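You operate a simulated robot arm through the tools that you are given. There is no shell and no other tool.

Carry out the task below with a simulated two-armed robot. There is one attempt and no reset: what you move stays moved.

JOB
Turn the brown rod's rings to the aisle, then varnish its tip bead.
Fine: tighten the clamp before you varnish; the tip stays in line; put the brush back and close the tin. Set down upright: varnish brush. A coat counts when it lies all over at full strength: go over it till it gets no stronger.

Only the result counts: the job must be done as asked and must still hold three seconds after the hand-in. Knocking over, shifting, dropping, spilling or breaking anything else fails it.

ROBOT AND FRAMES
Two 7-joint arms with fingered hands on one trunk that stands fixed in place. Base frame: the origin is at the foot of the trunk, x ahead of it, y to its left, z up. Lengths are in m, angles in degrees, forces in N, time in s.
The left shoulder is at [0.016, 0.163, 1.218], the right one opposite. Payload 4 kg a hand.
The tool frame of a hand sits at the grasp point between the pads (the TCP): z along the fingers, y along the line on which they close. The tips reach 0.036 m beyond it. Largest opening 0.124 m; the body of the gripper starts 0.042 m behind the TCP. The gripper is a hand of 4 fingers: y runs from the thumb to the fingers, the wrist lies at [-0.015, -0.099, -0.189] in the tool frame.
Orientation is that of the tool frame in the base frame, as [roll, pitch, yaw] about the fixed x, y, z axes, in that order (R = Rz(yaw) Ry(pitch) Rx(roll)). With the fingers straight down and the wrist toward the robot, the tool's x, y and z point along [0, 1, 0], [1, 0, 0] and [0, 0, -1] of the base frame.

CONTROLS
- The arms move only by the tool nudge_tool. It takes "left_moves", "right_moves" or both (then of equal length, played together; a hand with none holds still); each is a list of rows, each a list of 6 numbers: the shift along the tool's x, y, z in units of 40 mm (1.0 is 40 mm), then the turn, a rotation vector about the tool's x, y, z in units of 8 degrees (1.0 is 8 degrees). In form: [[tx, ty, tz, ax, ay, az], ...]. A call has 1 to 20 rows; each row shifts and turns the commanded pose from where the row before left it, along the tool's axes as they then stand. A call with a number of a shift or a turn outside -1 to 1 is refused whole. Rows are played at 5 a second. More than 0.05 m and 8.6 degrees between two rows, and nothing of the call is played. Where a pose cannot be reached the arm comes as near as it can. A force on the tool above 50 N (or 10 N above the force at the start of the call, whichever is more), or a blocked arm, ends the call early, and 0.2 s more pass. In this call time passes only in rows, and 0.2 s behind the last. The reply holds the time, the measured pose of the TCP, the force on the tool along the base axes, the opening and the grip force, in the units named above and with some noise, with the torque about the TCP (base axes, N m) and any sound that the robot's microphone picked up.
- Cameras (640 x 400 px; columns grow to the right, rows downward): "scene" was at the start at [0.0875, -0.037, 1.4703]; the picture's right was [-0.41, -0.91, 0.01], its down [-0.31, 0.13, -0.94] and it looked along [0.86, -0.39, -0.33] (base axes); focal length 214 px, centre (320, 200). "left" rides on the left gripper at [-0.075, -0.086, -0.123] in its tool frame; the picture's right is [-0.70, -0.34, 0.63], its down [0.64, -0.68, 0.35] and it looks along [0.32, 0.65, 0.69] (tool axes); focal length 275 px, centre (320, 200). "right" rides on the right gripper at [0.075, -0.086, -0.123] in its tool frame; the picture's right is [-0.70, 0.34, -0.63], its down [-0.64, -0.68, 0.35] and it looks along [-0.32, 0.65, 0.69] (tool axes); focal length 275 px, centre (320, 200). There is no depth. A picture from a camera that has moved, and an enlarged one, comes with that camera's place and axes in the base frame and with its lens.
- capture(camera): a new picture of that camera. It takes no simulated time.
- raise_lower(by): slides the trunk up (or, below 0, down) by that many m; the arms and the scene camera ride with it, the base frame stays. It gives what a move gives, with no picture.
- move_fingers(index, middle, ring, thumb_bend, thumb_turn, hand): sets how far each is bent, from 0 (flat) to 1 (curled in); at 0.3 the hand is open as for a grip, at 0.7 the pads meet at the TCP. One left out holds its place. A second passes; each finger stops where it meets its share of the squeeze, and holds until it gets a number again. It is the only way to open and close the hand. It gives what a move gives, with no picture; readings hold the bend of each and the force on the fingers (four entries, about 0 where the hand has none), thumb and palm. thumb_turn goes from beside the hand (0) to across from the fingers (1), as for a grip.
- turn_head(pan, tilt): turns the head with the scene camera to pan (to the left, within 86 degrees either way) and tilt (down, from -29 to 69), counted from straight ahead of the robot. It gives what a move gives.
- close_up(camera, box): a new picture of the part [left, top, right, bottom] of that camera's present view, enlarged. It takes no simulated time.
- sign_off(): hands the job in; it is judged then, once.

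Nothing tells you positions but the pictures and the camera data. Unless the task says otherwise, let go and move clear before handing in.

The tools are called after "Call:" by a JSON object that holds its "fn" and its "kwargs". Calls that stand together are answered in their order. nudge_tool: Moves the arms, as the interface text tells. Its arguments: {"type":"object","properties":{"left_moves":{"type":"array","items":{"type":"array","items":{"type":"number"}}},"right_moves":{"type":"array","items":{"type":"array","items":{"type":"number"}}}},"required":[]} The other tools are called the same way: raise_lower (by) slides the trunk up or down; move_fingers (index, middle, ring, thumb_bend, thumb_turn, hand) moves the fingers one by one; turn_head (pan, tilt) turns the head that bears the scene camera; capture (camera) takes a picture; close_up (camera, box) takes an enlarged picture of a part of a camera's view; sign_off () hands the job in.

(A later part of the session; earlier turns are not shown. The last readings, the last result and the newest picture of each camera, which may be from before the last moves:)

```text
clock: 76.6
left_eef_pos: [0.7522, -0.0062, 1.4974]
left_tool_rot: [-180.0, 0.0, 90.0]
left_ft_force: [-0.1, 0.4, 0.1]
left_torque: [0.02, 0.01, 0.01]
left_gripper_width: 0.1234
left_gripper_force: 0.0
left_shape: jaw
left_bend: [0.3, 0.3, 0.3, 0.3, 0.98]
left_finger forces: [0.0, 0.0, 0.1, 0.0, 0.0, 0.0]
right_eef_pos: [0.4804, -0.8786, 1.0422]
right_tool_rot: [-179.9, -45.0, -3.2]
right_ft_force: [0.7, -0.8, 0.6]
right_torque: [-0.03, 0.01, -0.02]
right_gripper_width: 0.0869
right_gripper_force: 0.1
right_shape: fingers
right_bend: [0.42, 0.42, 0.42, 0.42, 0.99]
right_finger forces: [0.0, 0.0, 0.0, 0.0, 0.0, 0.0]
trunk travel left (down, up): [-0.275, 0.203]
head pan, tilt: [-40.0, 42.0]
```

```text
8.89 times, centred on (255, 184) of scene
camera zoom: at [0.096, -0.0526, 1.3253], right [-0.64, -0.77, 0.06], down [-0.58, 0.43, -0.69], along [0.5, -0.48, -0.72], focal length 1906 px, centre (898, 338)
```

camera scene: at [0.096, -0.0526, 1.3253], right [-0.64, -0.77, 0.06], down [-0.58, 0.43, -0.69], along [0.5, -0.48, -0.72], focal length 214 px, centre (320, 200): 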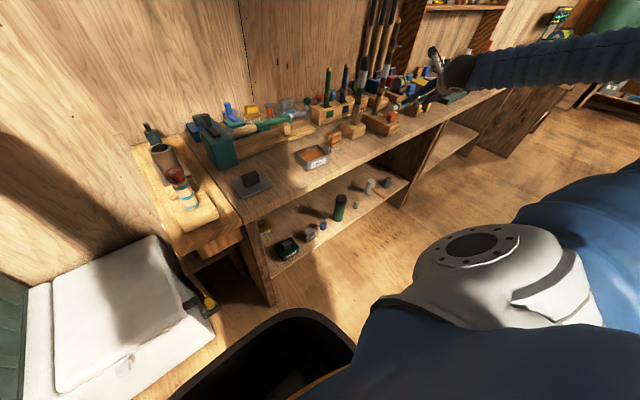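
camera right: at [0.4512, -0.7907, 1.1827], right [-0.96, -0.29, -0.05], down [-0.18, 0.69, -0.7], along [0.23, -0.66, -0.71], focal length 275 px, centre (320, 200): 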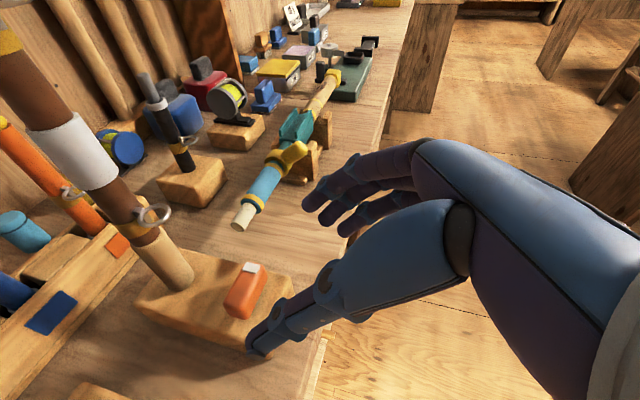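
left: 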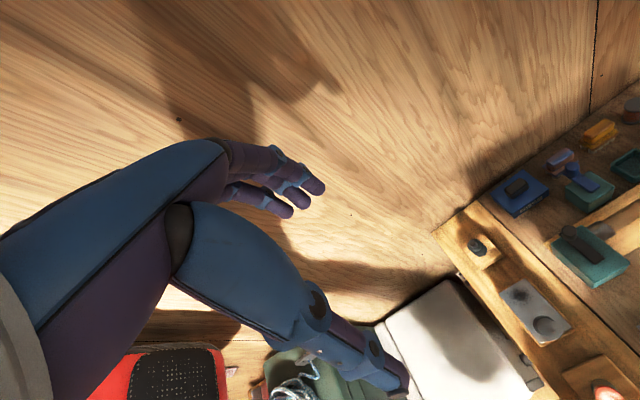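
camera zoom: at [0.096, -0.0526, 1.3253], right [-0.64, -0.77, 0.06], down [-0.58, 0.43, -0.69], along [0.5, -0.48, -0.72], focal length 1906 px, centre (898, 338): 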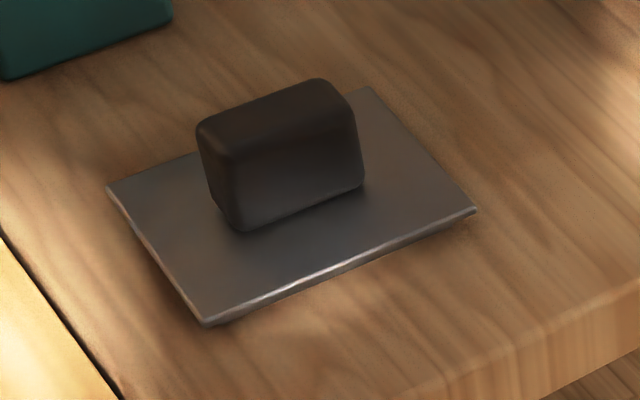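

The brush stands on its tufts with its long side along y; the lid (grey plate with black knob) lies to the left of the open tin. I'll raise the trunk and bring the right hand over the brush, tool pointing down.

Call:
{"fn": "raise_lower", "kwargs": {"by": 0.2}}

Call:
{"fn": "nudge_tool", "kwargs": {"right_moves": [[0, 0, 0, 0, -0.9375, 0], [0, 0, 0, 0, -0.9375, 0], [0, 0, 0, 0, -0.9375, 0], [0, 0, 0, 0, -0.9375, 0], [0, 0, 0, 0, -0.9375, 0], [0, 0, 0, 0, -0.9375, 0], [0.02, -0.925, 0, 0, 0, 0], [0.02, -0.925, 0, 0, 0, 0], [0.02, -0.925, 0, 0, 0, 0], [0.02, -0.925, 0, 0, 0, 0], [0.02, -0.925, 0, 0, 0, 0], [0.02, -0.925, 0, 0, 0, 0], [0.02, -0.925, 0, 0, 0, 0]]}}

Call:
{"fn": "nudge_tool", "kwargs": {"right_moves": [[0, 0, 0, 0, 0, -0.97], [0, 0, 0, 0, 0, -0.97], [0, 0, 0, 0, 0, -0.97], [0, 0, 0, 0, 0, -0.97], [0, 0, 0, 0, 0, -0.97], [0, 0, 0, 0, 0, -0.97], [0, 0, 0, 0, 0, -0.97], [0, 0, 0, 0, 0, -0.97], [0, 0, 0, 0, 0, -0.97], [0, 0, 0, 0, 0, -0.97], [0, 0, 0, 0, 0, -0.97], [0, 0, 0, 0, 0, -0.97]]}}

Call:
{"fn": "capture", "kwargs": {"camera": "right"}}

Call:
{"fn": "capture", "kwargs": {"camera": "scene"}}

```text
clock: 78.7
left_eef_pos: [0.7542, -0.0072, 1.6976]
left_tool_rot: [-180.0, 0.0, 90.1]
left_ft_force: [0.5, -0.9, -0.7]
left_torque: [0.0, -0.01, 0.03]
left_gripper_width: 0.1236
left_gripper_force: 0.0
left_shape: jaw
left_bend: [0.3, 0.3, 0.3, 0.3, 0.98]
left_finger forces: [0.0, 0.1, 0.1, 0.0, 0.1, 0.0]
right_eef_pos: [0.4801, -0.879, 1.2421]
right_tool_rot: [-179.8, -45.0, -3.1]
right_ft_force: [0.1, 0.1, -0.2]
right_torque: [-0.02, 0.0, 0.04]
right_gripper_width: 0.0867
right_gripper_force: 0.1
right_shape: fingers
right_bend: [0.42, 0.42, 0.42, 0.42, 0.99]
right_finger forces: [0.0, 0.0, 0.1, 0.0, 0.0, 0.1]
trunk travel left (down, up): [-0.475, 0.003]
head pan, tilt: [-40.0, 42.0]
```

```text
clock: 81.5
left_eef_pos: [0.7535, -0.0056, 1.6979]
left_tool_rot: [-179.9, 0.1, 90.1]
left_ft_force: [0.0, 0.3, -0.1]
left_torque: [-0.01, 0.0, 0.03]
left_gripper_width: 0.1239
left_gripper_force: 0.0
left_shape: jaw
left_bend: [0.3, 0.3, 0.3, 0.3, 0.98]
left_finger forces: [0.1, 0.1, 0.0, 0.1, 0.1, 0.0]
right_eef_pos: [0.4978, -0.619, 1.2411]
right_tool_rot: [-179.9, 0.1, -3.0]
right_ft_force: [0.2, 0.4, -1.3]
right_torque: [-0.02, 0.02, 0.02]
right_gripper_width: 0.0869
right_gripper_force: 0.0
right_shape: fingers
right_bend: [0.42, 0.42, 0.42, 0.42, 0.99]
right_finger forces: [0.0, 0.0, 0.0, 0.0, 0.1, 0.0]
trunk travel left (down, up): [-0.475, 0.003]
head pan, tilt: [-40.0, 42.0]
```

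```text
clock: 84.1
left_eef_pos: [0.7538, -0.0064, 1.6987]
left_tool_rot: [179.9, -0.1, 90.0]
left_ft_force: [0.4, 0.5, 0.3]
left_torque: [0.03, -0.01, 0.01]
left_gripper_width: 0.1238
left_gripper_force: 0.2
left_shape: jaw
left_bend: [0.3, 0.3, 0.3, 0.3, 0.98]
left_finger forces: [0.1, 0.0, 0.0, 0.0, 0.0, 0.0]
right_eef_pos: [0.4988, -0.621, 1.2416]
right_tool_rot: [-179.9, -0.1, 90.3]
right_ft_force: [0.1, -0.2, 0.1]
right_torque: [0.0, 0.01, -0.02]
right_gripper_width: 0.0871
right_gripper_force: 0.2
right_shape: fingers
right_bend: [0.42, 0.42, 0.42, 0.42, 0.99]
right_finger forces: [0.0, 0.0, 0.0, 0.0, 0.0, 0.0]
trunk travel left (down, up): [-0.475, 0.003]
head pan, tilt: [-40.0, 42.0]
```

```text
taken
camera right: at [0.4133, -0.5481, 1.3639], right [0.34, -0.7, 0.63], down [-0.68, -0.65, -0.35], along [0.65, -0.31, -0.69], focal length 275 px, centre (320, 200)
```

right: 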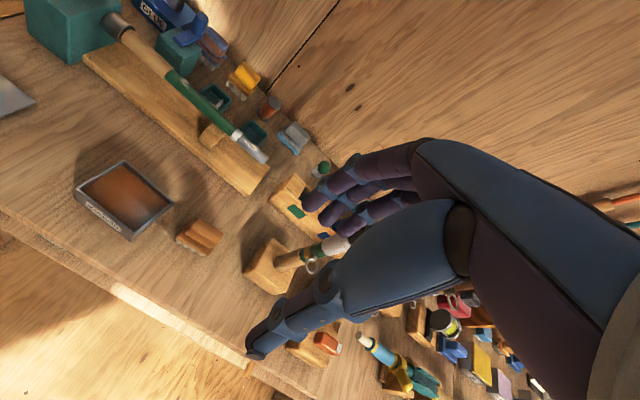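

```text
taken
camera scene: at [0.054, -0.0534, 1.5355], right [-0.64, -0.77, 0.0], down [-0.51, 0.43, -0.74], along [0.57, -0.48, -0.67], focal length 214 px, centre (320, 200)
```

scene: 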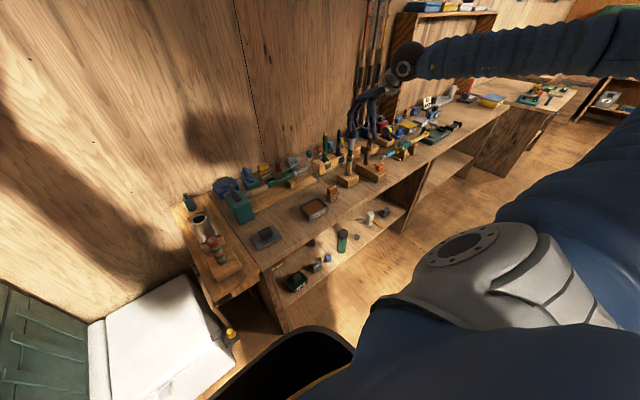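

Call:
{"fn": "close_up", "kwargs": {"camera": "right", "box": [60, 150, 260, 280]}}

Call:
{"fn": "close_up", "kwargs": {"camera": "right", "box": [160, 200, 240, 260]}}

Call:
{"fn": "close_up", "kwargs": {"camera": "scene", "box": [230, 170, 350, 260]}}

Call:
{"fn": "close_up", "kwargs": {"camera": "scene", "box": [310, 90, 410, 190]}}

```text
3.08 times, centred on (160, 215) of right
camera zoom: at [0.4133, -0.5481, 1.3639], right [0.34, -0.7, 0.63], down [-0.68, -0.65, -0.35], along [0.65, -0.31, -0.69], focal length 847 px, centre (812, 154)
```

zoom: 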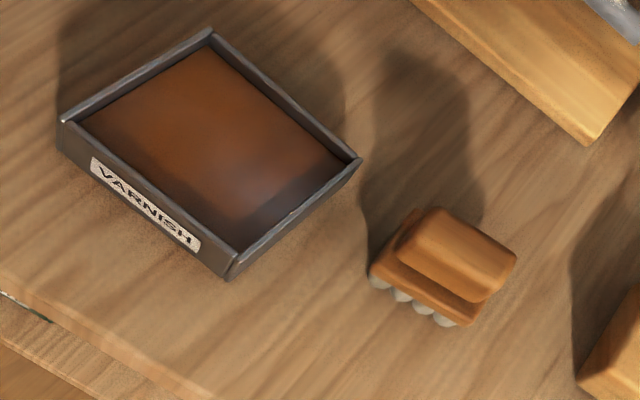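

```text
6.67 times, centred on (200, 230) of right
camera zoom: at [0.4133, -0.5481, 1.3639], right [0.34, -0.7, 0.63], down [-0.68, -0.65, -0.35], along [0.65, -0.31, -0.69], focal length 1835 px, centre (1120, 0)
```

zoom: 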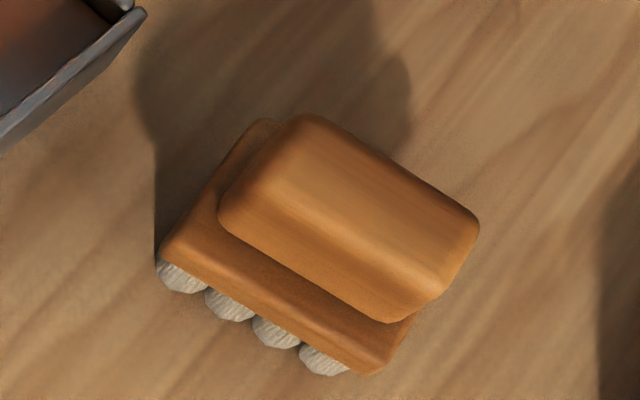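

```text
4.44 times, centred on (290, 215) of scene
camera zoom: at [0.054, -0.0534, 1.5355], right [-0.64, -0.77, 0.0], down [-0.51, 0.43, -0.74], along [0.57, -0.48, -0.67], focal length 953 px, centre (453, 133)
```

zoom: 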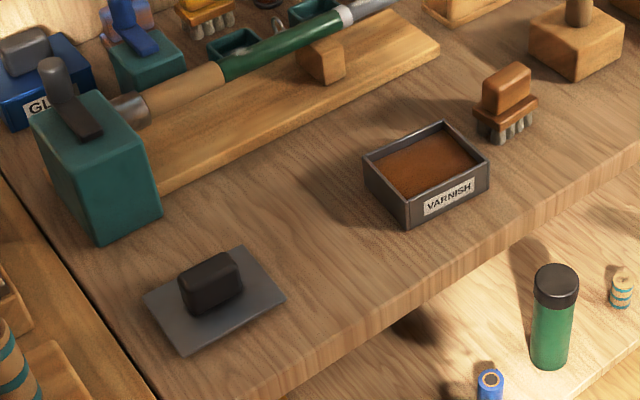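

```text
4.00 times, centred on (360, 140) of scene
camera zoom: at [0.054, -0.0534, 1.5355], right [-0.64, -0.77, 0.0], down [-0.51, 0.43, -0.74], along [0.57, -0.48, -0.67], focal length 858 px, centre (160, 440)
```

zoom: 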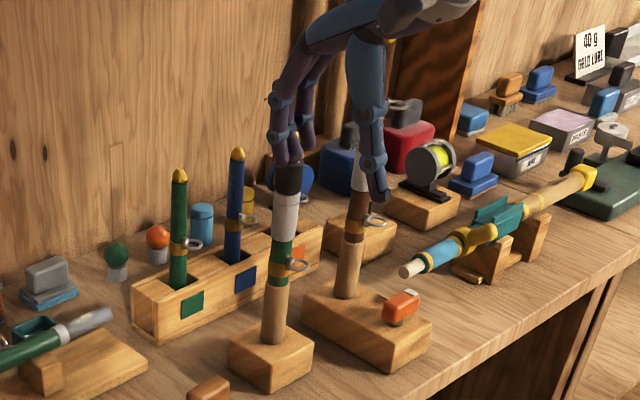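

The brush handle is about (0.606, −0.592), long side along y, top near z 0.917. I'll move above it and check again from close.

Call:
{"fn": "nudge_tool", "kwargs": {"right_moves": [[0.104, 0.361, 0.857, 0, 0, 0], [0.104, 0.361, 0.857, 0, 0, 0], [0.104, 0.361, 0.857, 0, 0, 0], [0.104, 0.361, 0.857, 0, 0, 0], [0.104, 0.361, 0.857, 0, 0, 0], [0.104, 0.361, 0.6, 0, 0, 0], [0.104, 0.361, 0.3, 0, 0, 0]]}}

Call:
{"fn": "capture", "kwargs": {"camera": "right"}}

Call:
{"fn": "close_up", "kwargs": {"camera": "scene", "box": [270, 140, 390, 240]}}

```text
clock: 85.7
left_eef_pos: [0.7539, -0.0074, 1.6964]
left_tool_rot: [180.0, 0.0, 90.1]
left_ft_force: [0.9, -0.6, 0.1]
left_torque: [0.03, -0.04, -0.01]
left_gripper_width: 0.1239
left_gripper_force: 0.1
left_shape: jaw
left_bend: [0.3, 0.3, 0.3, 0.3, 0.98]
left_finger forces: [0.0, 0.0, 0.0, 0.0, 0.0, 0.0]
right_eef_pos: [0.5985, -0.5918, 1.0357]
right_tool_rot: [-180.0, -0.1, 90.1]
right_ft_force: [-0.3, 0.6, 0.2]
right_torque: [0.01, 0.04, -0.02]
right_gripper_width: 0.0869
right_gripper_force: 0.1
right_shape: fingers
right_bend: [0.42, 0.42, 0.42, 0.42, 0.99]
right_finger forces: [0.1, 0.0, 0.1, 0.0, 0.1, 0.0]
trunk travel left (down, up): [-0.475, 0.003]
head pan, tilt: [-40.0, 42.0]
```

```text
taken
camera right: at [0.5135, -0.5174, 1.1574], right [0.34, -0.7, 0.63], down [-0.68, -0.65, -0.35], along [0.65, -0.31, -0.69], focal length 275 px, centre (320, 200)
```

right: 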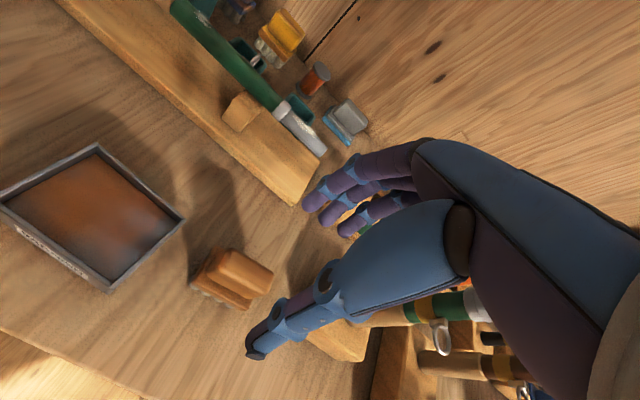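

```text
4.00 times, centred on (330, 190) of scene
camera zoom: at [0.0549, -0.0532, 1.5355], right [-0.64, -0.77, 0.0], down [-0.51, 0.43, -0.74], along [0.57, -0.48, -0.67], focal length 858 px, centre (280, 240)
```

zoom: 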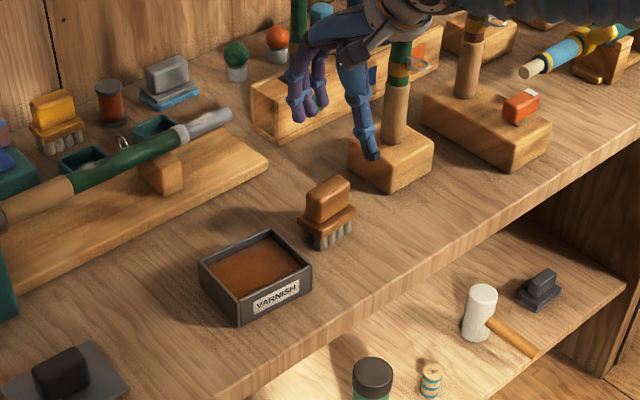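

The brush top centre is confirmed at (0.610, −0.592, 0.917). Descending most of the way.

Call:
{"fn": "nudge_tool", "kwargs": {"right_moves": [[0, 0.15, 0.75, 0, 0, 0], [0, 0, 0.75, 0, 0, 0], [0, 0, 0.75, 0, 0, 0]]}}

Call:
{"fn": "capture", "kwargs": {"camera": "right"}}

Call:
{"fn": "close_up", "kwargs": {"camera": "scene", "box": [300, 160, 360, 210]}}

```text
clock: 86.5
left_eef_pos: [0.7531, -0.0065, 1.6984]
left_tool_rot: [180.0, 0.1, 90.1]
left_ft_force: [-0.9, -0.4, -0.1]
left_torque: [0.05, 0.03, 0.0]
left_gripper_width: 0.1237
left_gripper_force: 0.0
left_shape: jaw
left_bend: [0.3, 0.3, 0.3, 0.3, 0.98]
left_finger forces: [0.0, 0.0, 0.1, 0.1, 0.0, 0.0]
right_eef_pos: [0.6062, -0.5921, 0.9462]
right_tool_rot: [-180.0, -0.2, 90.2]
right_ft_force: [0.5, -0.4, 0.6]
right_torque: [0.0, 0.02, 0.0]
right_gripper_width: 0.0871
right_gripper_force: 0.0
right_shape: fingers
right_bend: [0.42, 0.42, 0.42, 0.42, 0.99]
right_finger forces: [0.0, 0.1, 0.1, 0.0, 0.1, 0.0]
trunk travel left (down, up): [-0.475, 0.003]
head pan, tilt: [-40.0, 42.0]
```

```text
taken
camera right: at [0.5202, -0.5173, 1.068], right [0.34, -0.7, 0.63], down [-0.68, -0.65, -0.35], along [0.65, -0.31, -0.69], focal length 275 px, centre (320, 200)
```

right: 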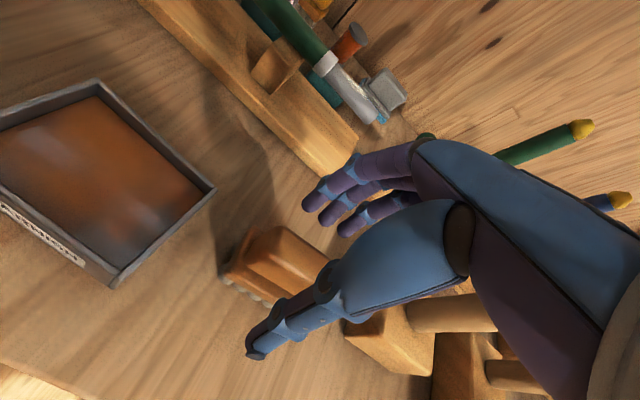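

```text
8.00 times, centred on (330, 185) of scene
camera zoom: at [0.0541, -0.0527, 1.5355], right [-0.64, -0.77, 0.0], down [-0.51, 0.43, -0.74], along [0.57, -0.48, -0.67], focal length 1716 px, centre (240, 320)
```

zoom: 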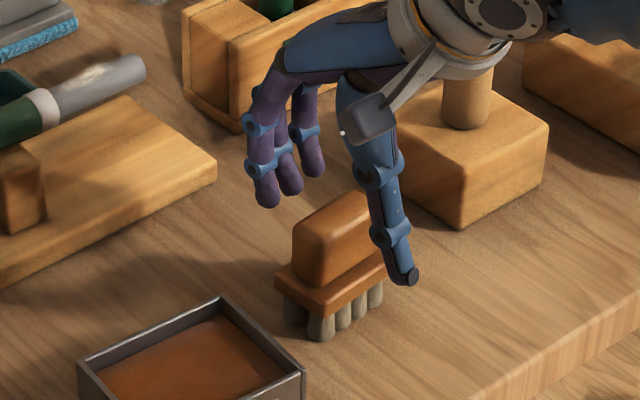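

I'll zoom in to check the handle is centred between the fingers before the last descent.

Call:
{"fn": "close_up", "kwargs": {"camera": "right", "box": [200, 190, 400, 330]}}

```text
2.86 times, centred on (300, 260) of right
camera zoom: at [0.5202, -0.5173, 1.068], right [0.34, -0.7, 0.63], down [-0.68, -0.65, -0.35], along [0.65, -0.31, -0.69], focal length 786 px, centre (377, 29)
```

zoom: 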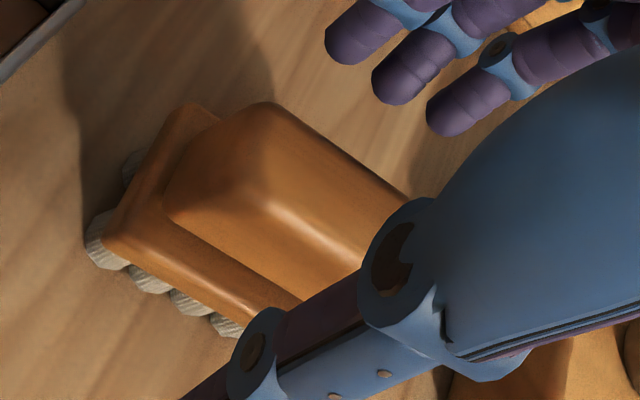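

Centred within a few millimetres. Descending the last 2.4 cm and closing.

Call:
{"fn": "nudge_tool", "kwargs": {"right_moves": [[0, 0, 0.3, 0, 0, 0], [0, 0, 0.3, 0, 0, 0]]}}

Call:
{"fn": "move_fingers", "kwargs": {"hand": "right", "index": 0.55, "middle": 0.55, "ring": 0.55, "thumb_bend": 0.55}}

Call:
{"fn": "close_up", "kwargs": {"camera": "scene", "box": [300, 160, 360, 210]}}

Call:
{"fn": "close_up", "kwargs": {"camera": "right", "box": [200, 190, 400, 330]}}

```text
clock: 87.1
left_eef_pos: [0.7547, -0.0067, 1.6979]
left_tool_rot: [-180.0, 0.0, 90.0]
left_ft_force: [0.6, 0.3, 0.4]
left_torque: [-0.03, -0.03, -0.03]
left_gripper_width: 0.1238
left_gripper_force: 0.1
left_shape: jaw
left_bend: [0.3, 0.3, 0.3, 0.3, 0.98]
left_finger forces: [0.0, 0.0, 0.1, 0.0, 0.0, 0.1]
right_eef_pos: [0.6069, -0.5926, 0.9216]
right_tool_rot: [-180.0, -0.2, 90.3]
right_ft_force: [0.4, 0.9, -0.3]
right_torque: [0.02, -0.04, -0.04]
right_gripper_width: 0.0868
right_gripper_force: 0.1
right_shape: fingers
right_bend: [0.42, 0.42, 0.42, 0.42, 0.99]
right_finger forces: [0.1, 0.0, 0.0, 0.0, 0.0, 0.1]
trunk travel left (down, up): [-0.475, 0.003]
head pan, tilt: [-40.0, 42.0]
```

```text
clock: 88.1
left_eef_pos: [0.7544, -0.0067, 1.6988]
left_tool_rot: [-180.0, 0.0, 90.1]
left_ft_force: [1.6, 0.3, 0.3]
left_torque: [-0.01, 0.01, 0.04]
left_gripper_width: 0.1235
left_gripper_force: 0.2
left_shape: jaw
left_bend: [0.3, 0.3, 0.3, 0.3, 0.98]
left_finger forces: [0.1, 0.0, 0.1, 0.0, 0.0, 0.0]
right_eef_pos: [0.6064, -0.5918, 0.9212]
right_tool_rot: [180.0, -0.1, 90.2]
right_ft_force: [0.3, 0.5, -0.2]
right_torque: [-0.03, -0.05, -0.02]
right_gripper_width: 0.0468
right_gripper_force: 0.3
right_shape: fingers
right_bend: [0.55, 0.55, 0.55, 0.55, 1.0]
right_finger forces: [0.0, 0.3, 0.0, 0.0, 0.0, 0.0]
trunk travel left (down, up): [-0.475, 0.003]
head pan, tilt: [-40.0, 42.0]
```

```text
8.00 times, centred on (330, 185) of scene
camera zoom: at [0.0543, -0.0527, 1.5355], right [-0.64, -0.77, 0.0], down [-0.51, 0.43, -0.74], along [0.57, -0.48, -0.67], focal length 1716 px, centre (240, 320)
```

zoom: 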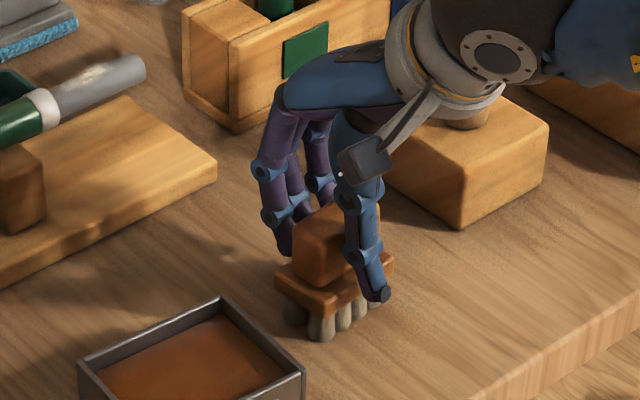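

```text
2.86 times, centred on (300, 260) of right
camera zoom: at [0.5211, -0.5179, 1.0435], right [0.34, -0.7, 0.63], down [-0.68, -0.65, -0.35], along [0.65, -0.31, -0.69], focal length 786 px, centre (377, 29)
```

zoom: 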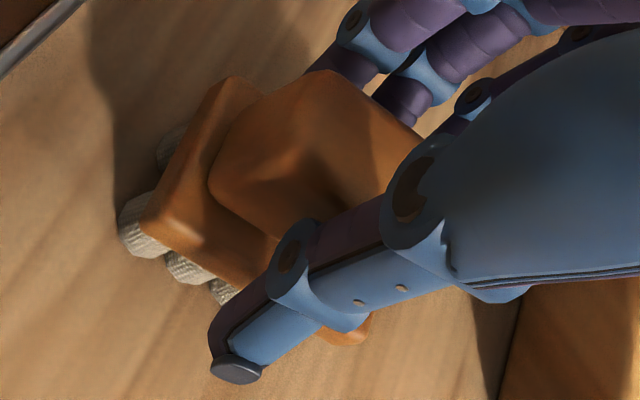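

The brush is about 6–8 mm left of the hand's centre; I'll shift the hand 6 mm toward +y and then close the grip.

Call:
{"fn": "nudge_tool", "kwargs": {"right_moves": [[0.15, 0.03, 0, 0, 0, 0]]}}

Call:
{"fn": "move_fingers", "kwargs": {"hand": "right", "index": 0.75, "middle": 0.75, "ring": 0.75, "thumb_bend": 0.75}}

Call:
{"fn": "close_up", "kwargs": {"camera": "scene", "box": [300, 160, 360, 210]}}

Call:
{"fn": "close_up", "kwargs": {"camera": "right", "box": [200, 190, 400, 330]}}

```text
clock: 88.5
left_eef_pos: [0.7539, -0.006, 1.6975]
left_tool_rot: [-179.9, 0.0, 90.0]
left_ft_force: [0.5, -0.1, -0.1]
left_torque: [-0.01, -0.01, -0.01]
left_gripper_width: 0.1236
left_gripper_force: 0.1
left_shape: jaw
left_bend: [0.3, 0.3, 0.3, 0.3, 0.98]
left_finger forces: [0.0, 0.0, 0.1, 0.0, 0.0, 0.0]
right_eef_pos: [0.608, -0.586, 0.922]
right_tool_rot: [-179.9, -0.1, 90.1]
right_ft_force: [0.2, -0.4, 0.1]
right_torque: [0.01, 0.03, 0.0]
right_gripper_width: 0.0468
right_gripper_force: 0.1
right_shape: fingers
right_bend: [0.55, 0.55, 0.55, 0.55, 1.0]
right_finger forces: [0.0, 0.0, 0.0, 0.0, 0.3, 0.0]
trunk travel left (down, up): [-0.475, 0.003]
head pan, tilt: [-40.0, 42.0]
```

```text
clock: 89.5
left_eef_pos: [0.7522, -0.0032, 1.6981]
left_tool_rot: [179.9, 0.1, 90.1]
left_ft_force: [0.0, 0.1, 0.2]
left_torque: [-0.04, 0.01, 0.01]
left_gripper_width: 0.1235
left_gripper_force: 0.2
left_shape: jaw
left_bend: [0.3, 0.3, 0.3, 0.3, 0.98]
left_finger forces: [0.0, 0.0, 0.0, 0.1, 0.1, 0.0]
right_eef_pos: [0.6083, -0.5846, 0.9235]
right_tool_rot: [180.0, 0.0, 90.2]
right_ft_force: [4.2, -0.5, 18.8]
right_torque: [0.14, -0.58, 0.0]
right_gripper_width: 0.033
right_gripper_force: 37.6
right_shape: fingers
right_bend: [0.62, 0.62, 0.65, 0.62, 1.0]
right_finger forces: [20.1, 14.3, 9.8, 0.0, 31.2, 0.0]
trunk travel left (down, up): [-0.475, 0.003]
head pan, tilt: [-40.0, 42.0]
```

```text
8.00 times, centred on (330, 185) of scene
camera zoom: at [0.0532, -0.0515, 1.5357], right [-0.64, -0.77, 0.0], down [-0.51, 0.43, -0.74], along [0.57, -0.48, -0.67], focal length 1716 px, centre (240, 320)
```

zoom: 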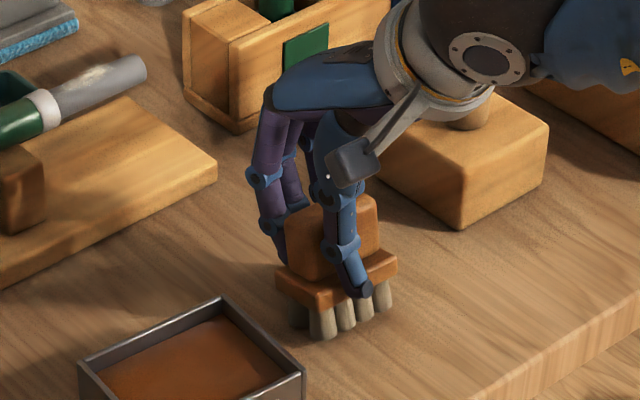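

```text
2.86 times, centred on (300, 260) of right
camera zoom: at [0.5222, -0.5108, 1.0453], right [0.34, -0.7, 0.63], down [-0.68, -0.65, -0.35], along [0.65, -0.31, -0.69], focal length 786 px, centre (377, 29)
```

zoom: 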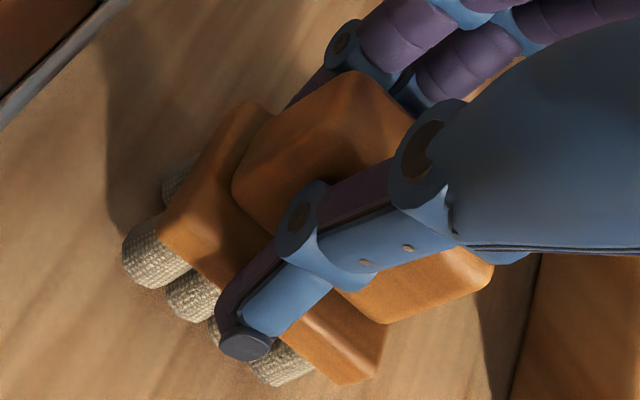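

The brush is gripped. I'll lift it 10 cm and check that it hangs straight.

Call:
{"fn": "nudge_tool", "kwargs": {"right_moves": [[0, 0, -0.3, 0, 0, 0], [0, 0, -0.7, 0, 0, 0], [0, 0, -0.8, 0, 0, 0], [0, 0, -0.8, 0, 0, 0]]}}

Call:
{"fn": "close_up", "kwargs": {"camera": "scene", "box": [290, 110, 390, 200]}}

Call:
{"fn": "capture", "kwargs": {"camera": "right"}}

```text
clock: 90.5
left_eef_pos: [0.7531, -0.0064, 1.6977]
left_tool_rot: [-179.9, 0.1, 90.0]
left_ft_force: [0.1, -0.2, -0.3]
left_torque: [-0.02, -0.02, 0.01]
left_gripper_width: 0.1236
left_gripper_force: 0.1
left_shape: jaw
left_bend: [0.3, 0.3, 0.3, 0.3, 0.98]
left_finger forces: [0.0, 0.0, 0.1, 0.0, 0.0, 0.0]
right_eef_pos: [0.6045, -0.5846, 1.0269]
right_tool_rot: [-179.9, -0.1, 90.2]
right_ft_force: [0.6, 0.0, -1.4]
right_torque: [0.0, 0.02, 0.0]
right_gripper_width: 0.0328
right_gripper_force: 30.8
right_shape: fingers
right_bend: [0.62, 0.62, 0.65, 0.62, 0.99]
right_finger forces: [12.5, 9.7, 9.4, 0.0, 29.3, 0.0]
trunk travel left (down, up): [-0.475, 0.003]
head pan, tilt: [-40.0, 42.0]
```

```text
4.44 times, centred on (340, 155) of scene
camera zoom: at [0.0538, -0.0523, 1.5356], right [-0.64, -0.77, 0.0], down [-0.51, 0.43, -0.74], along [0.57, -0.48, -0.67], focal length 953 px, centre (231, 400)
```

zoom: 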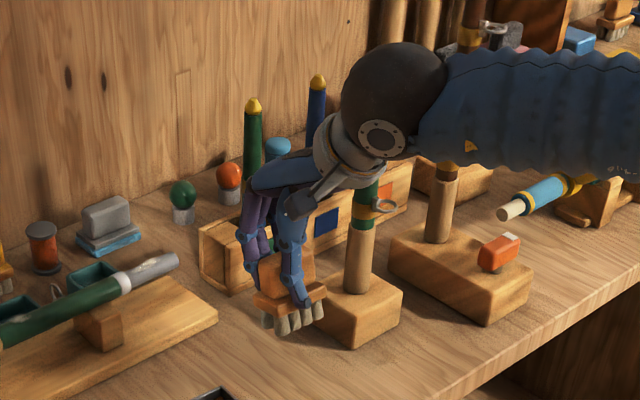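

```text
taken
camera right: at [0.5198, -0.51, 1.1491], right [0.34, -0.7, 0.63], down [-0.68, -0.65, -0.35], along [0.65, -0.31, -0.69], focal length 275 px, centre (320, 200)
```

right: 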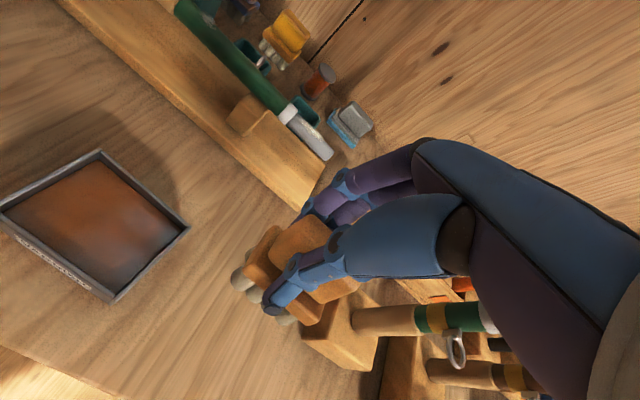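

The brush is held straight. The tin's centre works out at about (0.590, −0.474); I'll carry the brush over it and check before dipping.

Call:
{"fn": "nudge_tool", "kwargs": {"right_moves": [[0.75, -0.11, 0, 0, 0, 0], [0.75, -0.11, 0, 0, 0, 0], [0.75, -0.11, 0, 0, 0, 0], [0.75, -0.11, 0.3, 0, 0, 0]]}}

Call:
{"fn": "close_up", "kwargs": {"camera": "scene", "box": [270, 140, 370, 230]}}

Call:
{"fn": "capture", "kwargs": {"camera": "right"}}

```text
clock: 91.5
left_eef_pos: [0.7544, -0.0066, 1.6971]
left_tool_rot: [-180.0, 0.0, 90.1]
left_ft_force: [0.4, -0.4, 0.2]
left_torque: [0.0, 0.02, 0.0]
left_gripper_width: 0.1237
left_gripper_force: 0.0
left_shape: jaw
left_bend: [0.3, 0.3, 0.3, 0.3, 0.98]
left_finger forces: [0.0, 0.1, 0.0, 0.0, 0.0, 0.0]
right_eef_pos: [0.5904, -0.4663, 1.0122]
right_tool_rot: [-179.9, -0.2, 90.2]
right_ft_force: [0.5, 0.2, -0.8]
right_torque: [0.01, 0.02, -0.02]
right_gripper_width: 0.033
right_gripper_force: 30.2
right_shape: fingers
right_bend: [0.62, 0.62, 0.65, 0.62, 0.99]
right_finger forces: [12.1, 9.4, 9.4, 0.1, 29.3, 0.1]
trunk travel left (down, up): [-0.475, 0.003]
head pan, tilt: [-40.0, 42.0]
```

```text
4.44 times, centred on (320, 185) of scene
camera zoom: at [0.0548, -0.0525, 1.5355], right [-0.64, -0.77, 0.0], down [-0.51, 0.43, -0.74], along [0.57, -0.48, -0.67], focal length 953 px, centre (320, 267)
```

zoom: 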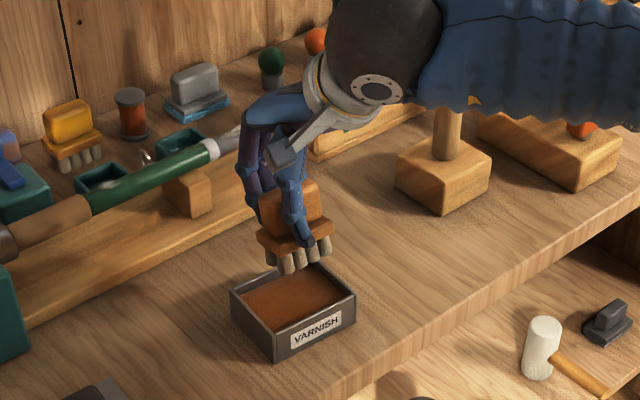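

```text
taken
camera right: at [0.5046, -0.3911, 1.134], right [0.34, -0.7, 0.63], down [-0.68, -0.65, -0.35], along [0.65, -0.31, -0.69], focal length 275 px, centre (320, 200)
```

right: 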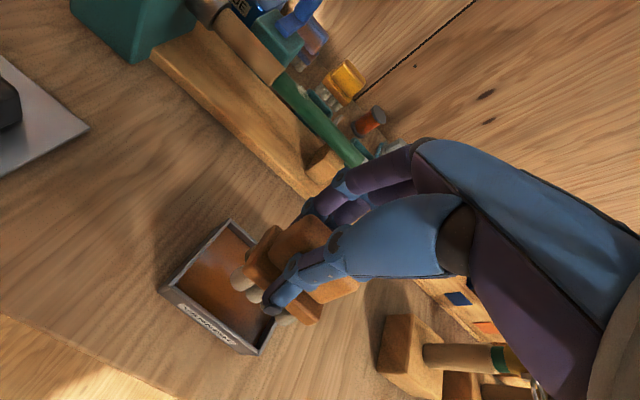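

I'll zoom in to verify the bristle depth relative to the hand before dipping.

Call:
{"fn": "close_up", "kwargs": {"camera": "scene", "box": [295, 165, 355, 215]}}

Call:
{"fn": "close_up", "kwargs": {"camera": "right", "box": [150, 200, 350, 360]}}

```text
8.00 times, centred on (325, 190) of scene
camera zoom: at [0.0548, -0.0525, 1.5355], right [-0.64, -0.77, 0.0], down [-0.51, 0.43, -0.74], along [0.57, -0.48, -0.67], focal length 1716 px, centre (280, 280)
```

zoom: 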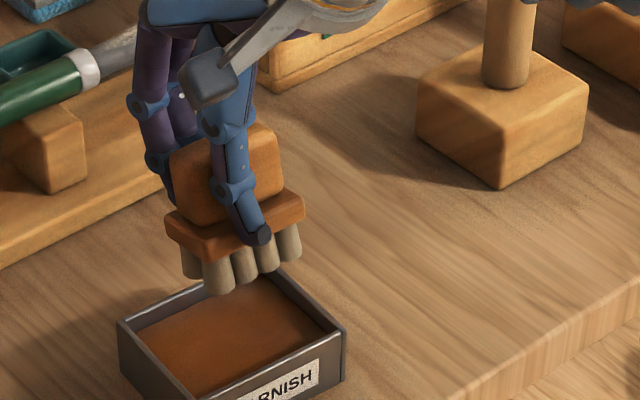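

```text
2.50 times, centred on (250, 280) of right
camera zoom: at [0.5046, -0.3911, 1.134], right [0.34, -0.7, 0.63], down [-0.68, -0.65, -0.35], along [0.65, -0.31, -0.69], focal length 688 px, centre (495, 0)
```

zoom: 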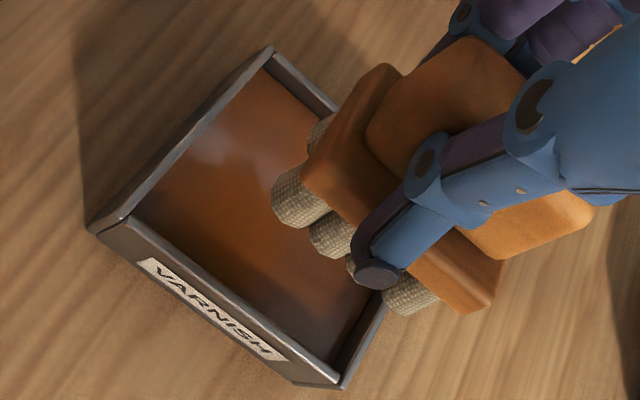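

The tin rim sits near z 0.886 with centre about (0.594, −0.472); I'll shift 7 mm forward and lower the brush slowly to the varnish.

Call:
{"fn": "nudge_tool", "kwargs": {"right_moves": [[0.02, 0.175, 0.4, 0, 0, 0], [0, 0, 0.5, 0, 0, 0]]}}

Call:
{"fn": "close_up", "kwargs": {"camera": "scene", "box": [295, 165, 355, 215]}}

Call:
{"fn": "close_up", "kwargs": {"camera": "right", "box": [150, 200, 350, 360]}}

```text
clock: 92.1
left_eef_pos: [0.7541, -0.0064, 1.6974]
left_tool_rot: [180.0, 0.0, 90.0]
left_ft_force: [0.2, -0.5, 0.7]
left_torque: [0.0, 0.0, 0.02]
left_gripper_width: 0.1235
left_gripper_force: 0.0
left_shape: jaw
left_bend: [0.3, 0.3, 0.3, 0.3, 0.98]
left_finger forces: [0.0, 0.1, 0.0, 0.0, 0.1, 0.0]
right_eef_pos: [0.5979, -0.4649, 0.9774]
right_tool_rot: [179.9, -0.2, 90.2]
right_ft_force: [-1.4, 0.3, -0.3]
right_torque: [0.02, 0.01, 0.02]
right_gripper_width: 0.0332
right_gripper_force: 29.8
right_shape: fingers
right_bend: [0.62, 0.62, 0.65, 0.62, 0.99]
right_finger forces: [12.1, 9.5, 9.3, 0.0, 29.2, 0.0]
trunk travel left (down, up): [-0.475, 0.003]
head pan, tilt: [-40.0, 42.0]
```

```text
8.00 times, centred on (325, 190) of scene
camera zoom: at [0.0543, -0.0528, 1.5355], right [-0.64, -0.77, 0.0], down [-0.51, 0.43, -0.74], along [0.57, -0.48, -0.67], focal length 1716 px, centre (280, 280)
```

zoom: 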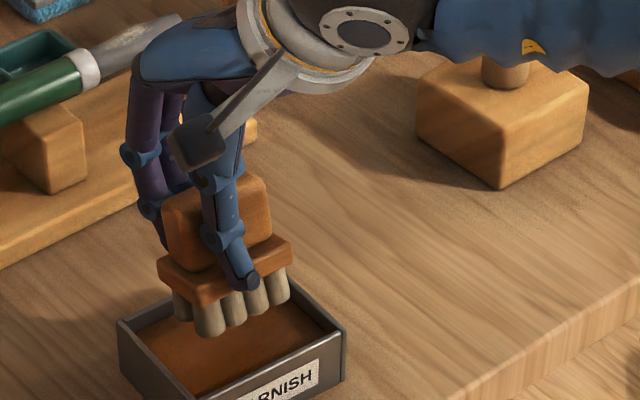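

```text
2.50 times, centred on (250, 280) of right
camera zoom: at [0.5121, -0.3903, 1.0987], right [0.34, -0.7, 0.63], down [-0.68, -0.65, -0.35], along [0.65, -0.31, -0.69], focal length 688 px, centre (495, 0)
```

zoom: 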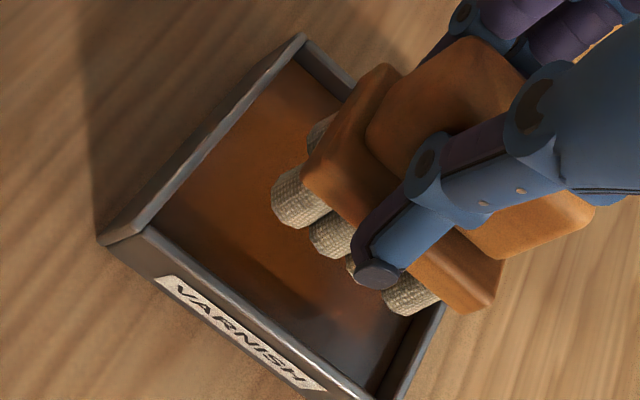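

Alignment over the tin looks right. Lowering another 3 cm in small steps into the varnish.

Call:
{"fn": "nudge_tool", "kwargs": {"right_moves": [[0, 0, 0.25, 0, 0, 0], [0, 0, 0.25, 0, 0, 0], [0, 0, 0.2, 0, 0, 0]]}}

Call:
{"fn": "close_up", "kwargs": {"camera": "scene", "box": [295, 165, 355, 215]}}

Call:
{"fn": "close_up", "kwargs": {"camera": "right", "box": [150, 200, 350, 360]}}

```text
clock: 92.9
left_eef_pos: [0.7507, -0.0051, 1.6994]
left_tool_rot: [179.9, 0.1, 89.9]
left_ft_force: [0.6, -0.3, -1.1]
left_torque: [-0.01, -0.01, 0.02]
left_gripper_width: 0.1239
left_gripper_force: 0.0
left_shape: jaw
left_bend: [0.3, 0.3, 0.3, 0.3, 0.98]
left_finger forces: [0.0, 0.1, 0.0, 0.0, 0.0, 0.0]
right_eef_pos: [0.5963, -0.4654, 0.9515]
right_tool_rot: [179.6, 0.0, 90.2]
right_ft_force: [0.8, -4.9, 21.2]
right_torque: [0.03, -0.32, -0.05]
right_gripper_width: 0.0329
right_gripper_force: 35.4
right_shape: fingers
right_bend: [0.62, 0.62, 0.66, 0.62, 1.0]
right_finger forces: [17.3, 10.6, 9.0, 0.0, 34.4, 0.1]
trunk travel left (down, up): [-0.475, 0.003]
head pan, tilt: [-40.0, 42.0]
```

```text
8.00 times, centred on (325, 190) of scene
camera zoom: at [0.0519, -0.0516, 1.5359], right [-0.64, -0.77, 0.0], down [-0.51, 0.43, -0.74], along [0.57, -0.48, -0.67], focal length 1716 px, centre (280, 280)
```

zoom: 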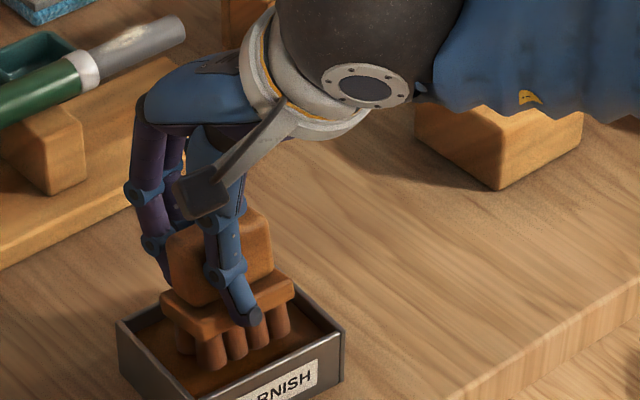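

```text
2.50 times, centred on (250, 280) of right
camera zoom: at [0.5102, -0.3902, 1.074], right [0.33, -0.7, 0.64], down [-0.68, -0.65, -0.35], along [0.65, -0.31, -0.69], focal length 688 px, centre (495, 0)
```

zoom: 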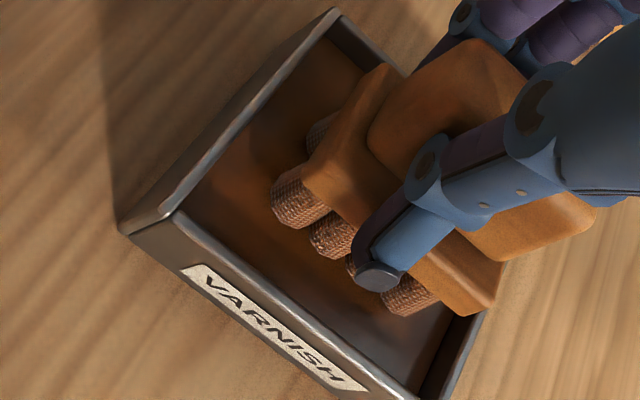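

The tufts have taken up varnish (turned brown). I'll lift straight up well above the rods before travelling.

Call:
{"fn": "nudge_tool", "kwargs": {"right_moves": [[0, 0, -0.4, 0, 0, 0], [0, 0, -0.9, 0, 0, 0], [0, 0, -0.975, 0, 0, 0], [0, 0, -0.975, 0, 0, 0], [0, 0, -0.975, 0, 0, 0], [0, 0, -0.975, 0, 0, 0], [0, 0, -0.975, 0, 0, 0], [0, 0, -0.975, 0, 0, 0], [0, 0, -0.975, 0, 0, 0], [0, 0, -0.975, 0, 0, 0], [0, 0, -0.975, 0, 0, 0]]}}

Call:
{"fn": "nudge_tool", "kwargs": {"right_moves": [[0, 0, 0, 0, 0, 0.868], [0, 0, 0, 0, 0, 0.868], [0, 0, 0, 0, 0, 0.868], [0, 0, 0, 0, 0, 0.868], [0, 0, 0, 0, 0, 0.868], [0, 0, 0, 0, 0, 0.868], [0, 0, 0, 0, 0, 0.868], [0, 0, 0, -0.83, 0, 0], [0, 0, 0, -0.83, 0, 0], [0, 0, 0, -0.84, 0, 0]]}}

Call:
{"fn": "capture", "kwargs": {"camera": "right"}}

Call:
{"fn": "close_up", "kwargs": {"camera": "scene", "box": [270, 150, 350, 220]}}

```text
clock: 95.3
left_eef_pos: [0.7533, -0.0056, 1.699]
left_tool_rot: [-179.9, 0.2, 89.9]
left_ft_force: [0.2, 0.0, 0.5]
left_torque: [0.01, -0.03, -0.03]
left_gripper_width: 0.1237
left_gripper_force: 0.0
left_shape: jaw
left_bend: [0.3, 0.3, 0.3, 0.3, 0.98]
left_finger forces: [0.0, 0.1, 0.1, 0.0, 0.0, 0.0]
right_eef_pos: [0.5965, -0.4633, 1.3537]
right_tool_rot: [-179.8, 0.0, 90.0]
right_ft_force: [1.0, 0.6, -1.0]
right_torque: [0.03, -0.01, -0.02]
right_gripper_width: 0.033
right_gripper_force: 29.0
right_shape: fingers
right_bend: [0.62, 0.62, 0.66, 0.62, 0.99]
right_finger forces: [10.9, 8.8, 9.1, 0.0, 28.3, 0.0]
trunk travel left (down, up): [-0.475, 0.003]
head pan, tilt: [-40.0, 42.0]
```

```text
clock: 97.5
left_eef_pos: [0.7537, -0.0065, 1.6979]
left_tool_rot: [-180.0, 0.0, 90.0]
left_ft_force: [-0.1, 1.1, 1.0]
left_torque: [0.03, -0.01, -0.03]
left_gripper_width: 0.1235
left_gripper_force: 0.0
left_shape: jaw
left_bend: [0.3, 0.3, 0.3, 0.3, 0.98]
left_finger forces: [0.0, 0.1, 0.0, 0.0, 0.1, 0.0]
right_eef_pos: [0.5955, -0.4651, 1.353]
right_tool_rot: [160.1, 0.0, 41.6]
right_ft_force: [0.7, 0.0, -0.8]
right_torque: [0.02, 0.01, -0.03]
right_gripper_width: 0.033
right_gripper_force: 28.1
right_shape: fingers
right_bend: [0.62, 0.62, 0.66, 0.62, 0.99]
right_finger forces: [10.3, 8.8, 8.9, 0.0, 28.3, 0.0]
trunk travel left (down, up): [-0.475, 0.003]
head pan, tilt: [-40.0, 42.0]
```

```text
taken
camera right: at [0.5716, -0.3238, 1.4373], right [-0.45, -0.54, 0.71], down [-0.83, -0.04, -0.56], along [0.33, -0.84, -0.43], focal length 275 px, centre (320, 200)
```

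right: 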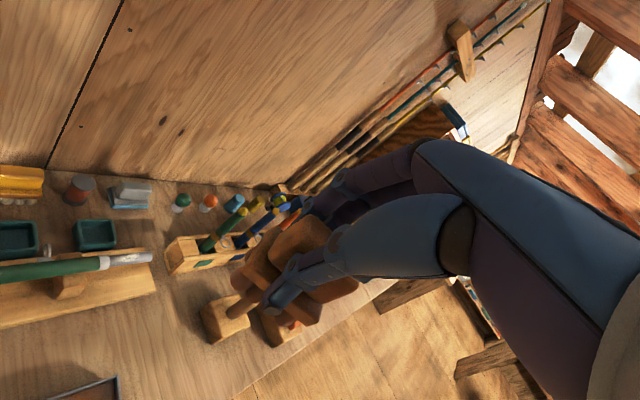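

```text
5.71 times, centred on (310, 185) of scene
camera zoom: at [0.0541, -0.0523, 1.5355], right [-0.64, -0.77, 0.0], down [-0.51, 0.43, -0.74], along [0.57, -0.48, -0.67], focal length 1226 px, centre (377, 286)
```

zoom: 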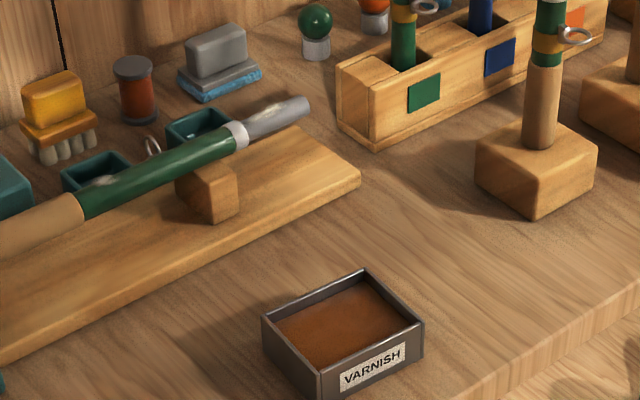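

Clear of everything. I'll carry the brush to just above the tip bead and turn the head to watch it.

Call:
{"fn": "nudge_tool", "kwargs": {"right_moves": [[-0.5166, 0.7364, 0.2268, 0, 0, 0], [-0.5166, 0.7364, 0.2268, 0, 0, 0], [-0.5166, 0.7364, 0.2268, 0, 0, 0], [-0.5166, 0.7364, 0.2268, 0, 0, 0], [-0.5166, 0.7364, 0.2268, 0, 0, 0], [-0.5166, 0.7364, 0.2268, 0, 0, 0], [-0.5166, 0.7364, 0.2268, 0, 0, 0], [-0.5166, 0.7364, 0.2268, 0, 0, 0], [-0.5166, 0.7364, 0.2268, 0, 0, 0], [-0.5166, 0.7364, 0.2268, 0, 0, 0], [-0.5166, 0.7364, 0.2268, 0, 0, 0]]}}

Call:
{"fn": "turn_head", "kwargs": {"pan": -53, "tilt": 20}}

Call:
{"fn": "capture", "kwargs": {"camera": "scene"}}

Call:
{"fn": "capture", "kwargs": {"camera": "right"}}

```text
clock: 99.9
left_eef_pos: [0.7551, -0.0066, 1.6966]
left_tool_rot: [180.0, 0.0, 90.1]
left_ft_force: [0.6, 0.0, -0.3]
left_torque: [0.01, 0.04, 0.02]
left_gripper_width: 0.1236
left_gripper_force: 0.1
left_shape: jaw
left_bend: [0.3, 0.3, 0.3, 0.3, 0.98]
left_finger forces: [0.1, 0.0, 0.1, 0.0, 0.1, 0.1]
right_eef_pos: [0.6518, -0.8711, 1.3687]
right_tool_rot: [160.1, -0.1, 41.7]
right_ft_force: [0.7, -0.5, -0.8]
right_torque: [0.02, 0.01, -0.01]
right_gripper_width: 0.0328
right_gripper_force: 27.9
right_shape: fingers
right_bend: [0.62, 0.62, 0.66, 0.62, 0.99]
right_finger forces: [10.3, 8.8, 8.9, 0.0, 28.3, 0.0]
trunk travel left (down, up): [-0.475, 0.003]
head pan, tilt: [-40.0, 42.0]
```

```text
clock: 100.8
left_eef_pos: [0.754, -0.0068, 1.6979]
left_tool_rot: [-180.0, 0.0, 90.0]
left_ft_force: [0.5, 0.6, 0.0]
left_torque: [-0.01, 0.03, 0.0]
left_gripper_width: 0.1235
left_gripper_force: 0.2
left_shape: jaw
left_bend: [0.3, 0.3, 0.3, 0.3, 0.98]
left_finger forces: [0.1, 0.1, 0.0, 0.0, 0.0, 0.0]
right_eef_pos: [0.6529, -0.8691, 1.3687]
right_tool_rot: [160.1, -0.1, 41.6]
right_ft_force: [-1.1, 0.1, -0.5]
right_torque: [0.0, 0.0, 0.0]
right_gripper_width: 0.0329
right_gripper_force: 28.7
right_shape: fingers
right_bend: [0.62, 0.62, 0.66, 0.62, 0.99]
right_finger forces: [10.4, 8.7, 8.8, 0.0, 28.3, 0.1]
trunk travel left (down, up): [-0.475, 0.003]
head pan, tilt: [-53.0, 20.0]
```

```text
taken
camera scene: at [0.0462, -0.0731, 1.5698], right [-0.8, -0.6, 0.0], down [-0.21, 0.27, -0.94], along [0.57, -0.75, -0.34], focal length 214 px, centre (320, 200)
```

scene: 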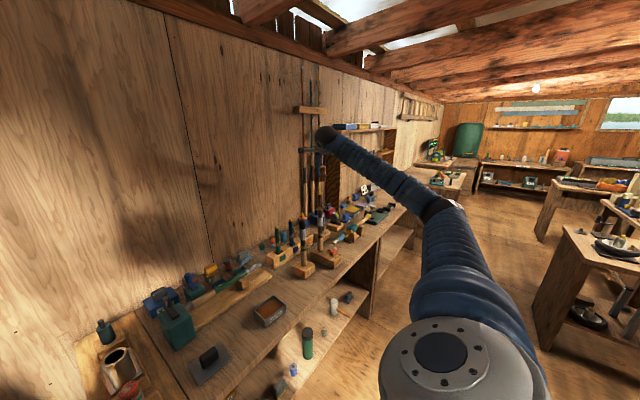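

```text
taken
camera right: at [0.627, -0.7287, 1.4542], right [-0.45, -0.54, 0.71], down [-0.83, -0.04, -0.56], along [0.33, -0.84, -0.43], focal length 275 px, centre (320, 200)
```

right: 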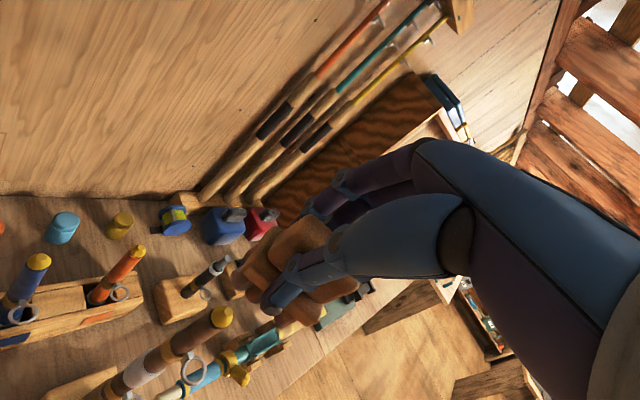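

Call:
{"fn": "close_up", "kwargs": {"camera": "scene", "box": [285, 170, 345, 230]}}

Call:
{"fn": "close_up", "kwargs": {"camera": "right", "box": [180, 230, 340, 360]}}

```text
6.67 times, centred on (315, 200) of scene
camera zoom: at [0.0462, -0.0731, 1.5698], right [-0.8, -0.6, 0.0], down [-0.21, 0.27, -0.94], along [0.57, -0.75, -0.34], focal length 1430 px, centre (353, 200)
```

zoom: 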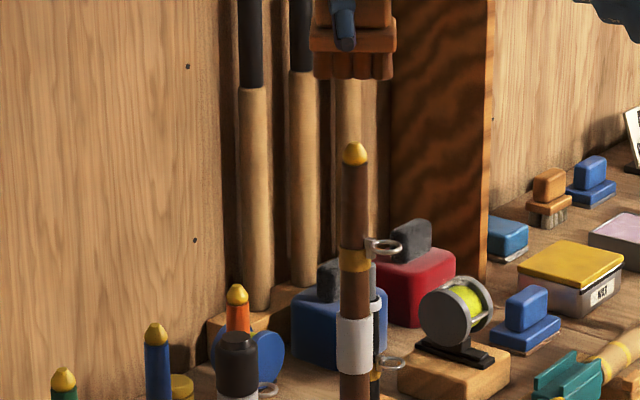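

```text
3.08 times, centred on (260, 295) of right
camera zoom: at [0.627, -0.7287, 1.4542], right [-0.45, -0.54, 0.71], down [-0.83, -0.04, -0.56], along [0.33, -0.84, -0.43], focal length 847 px, centre (505, -92)
```

zoom: 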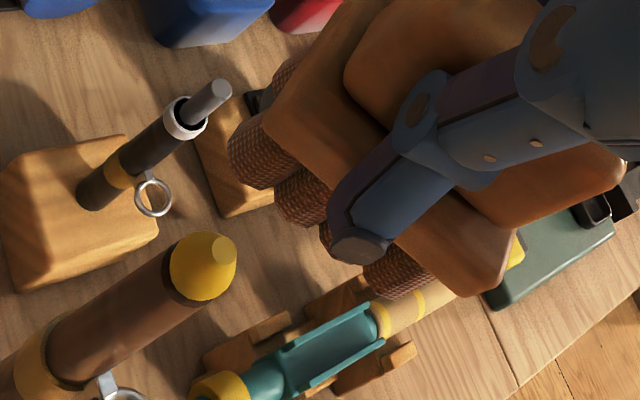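

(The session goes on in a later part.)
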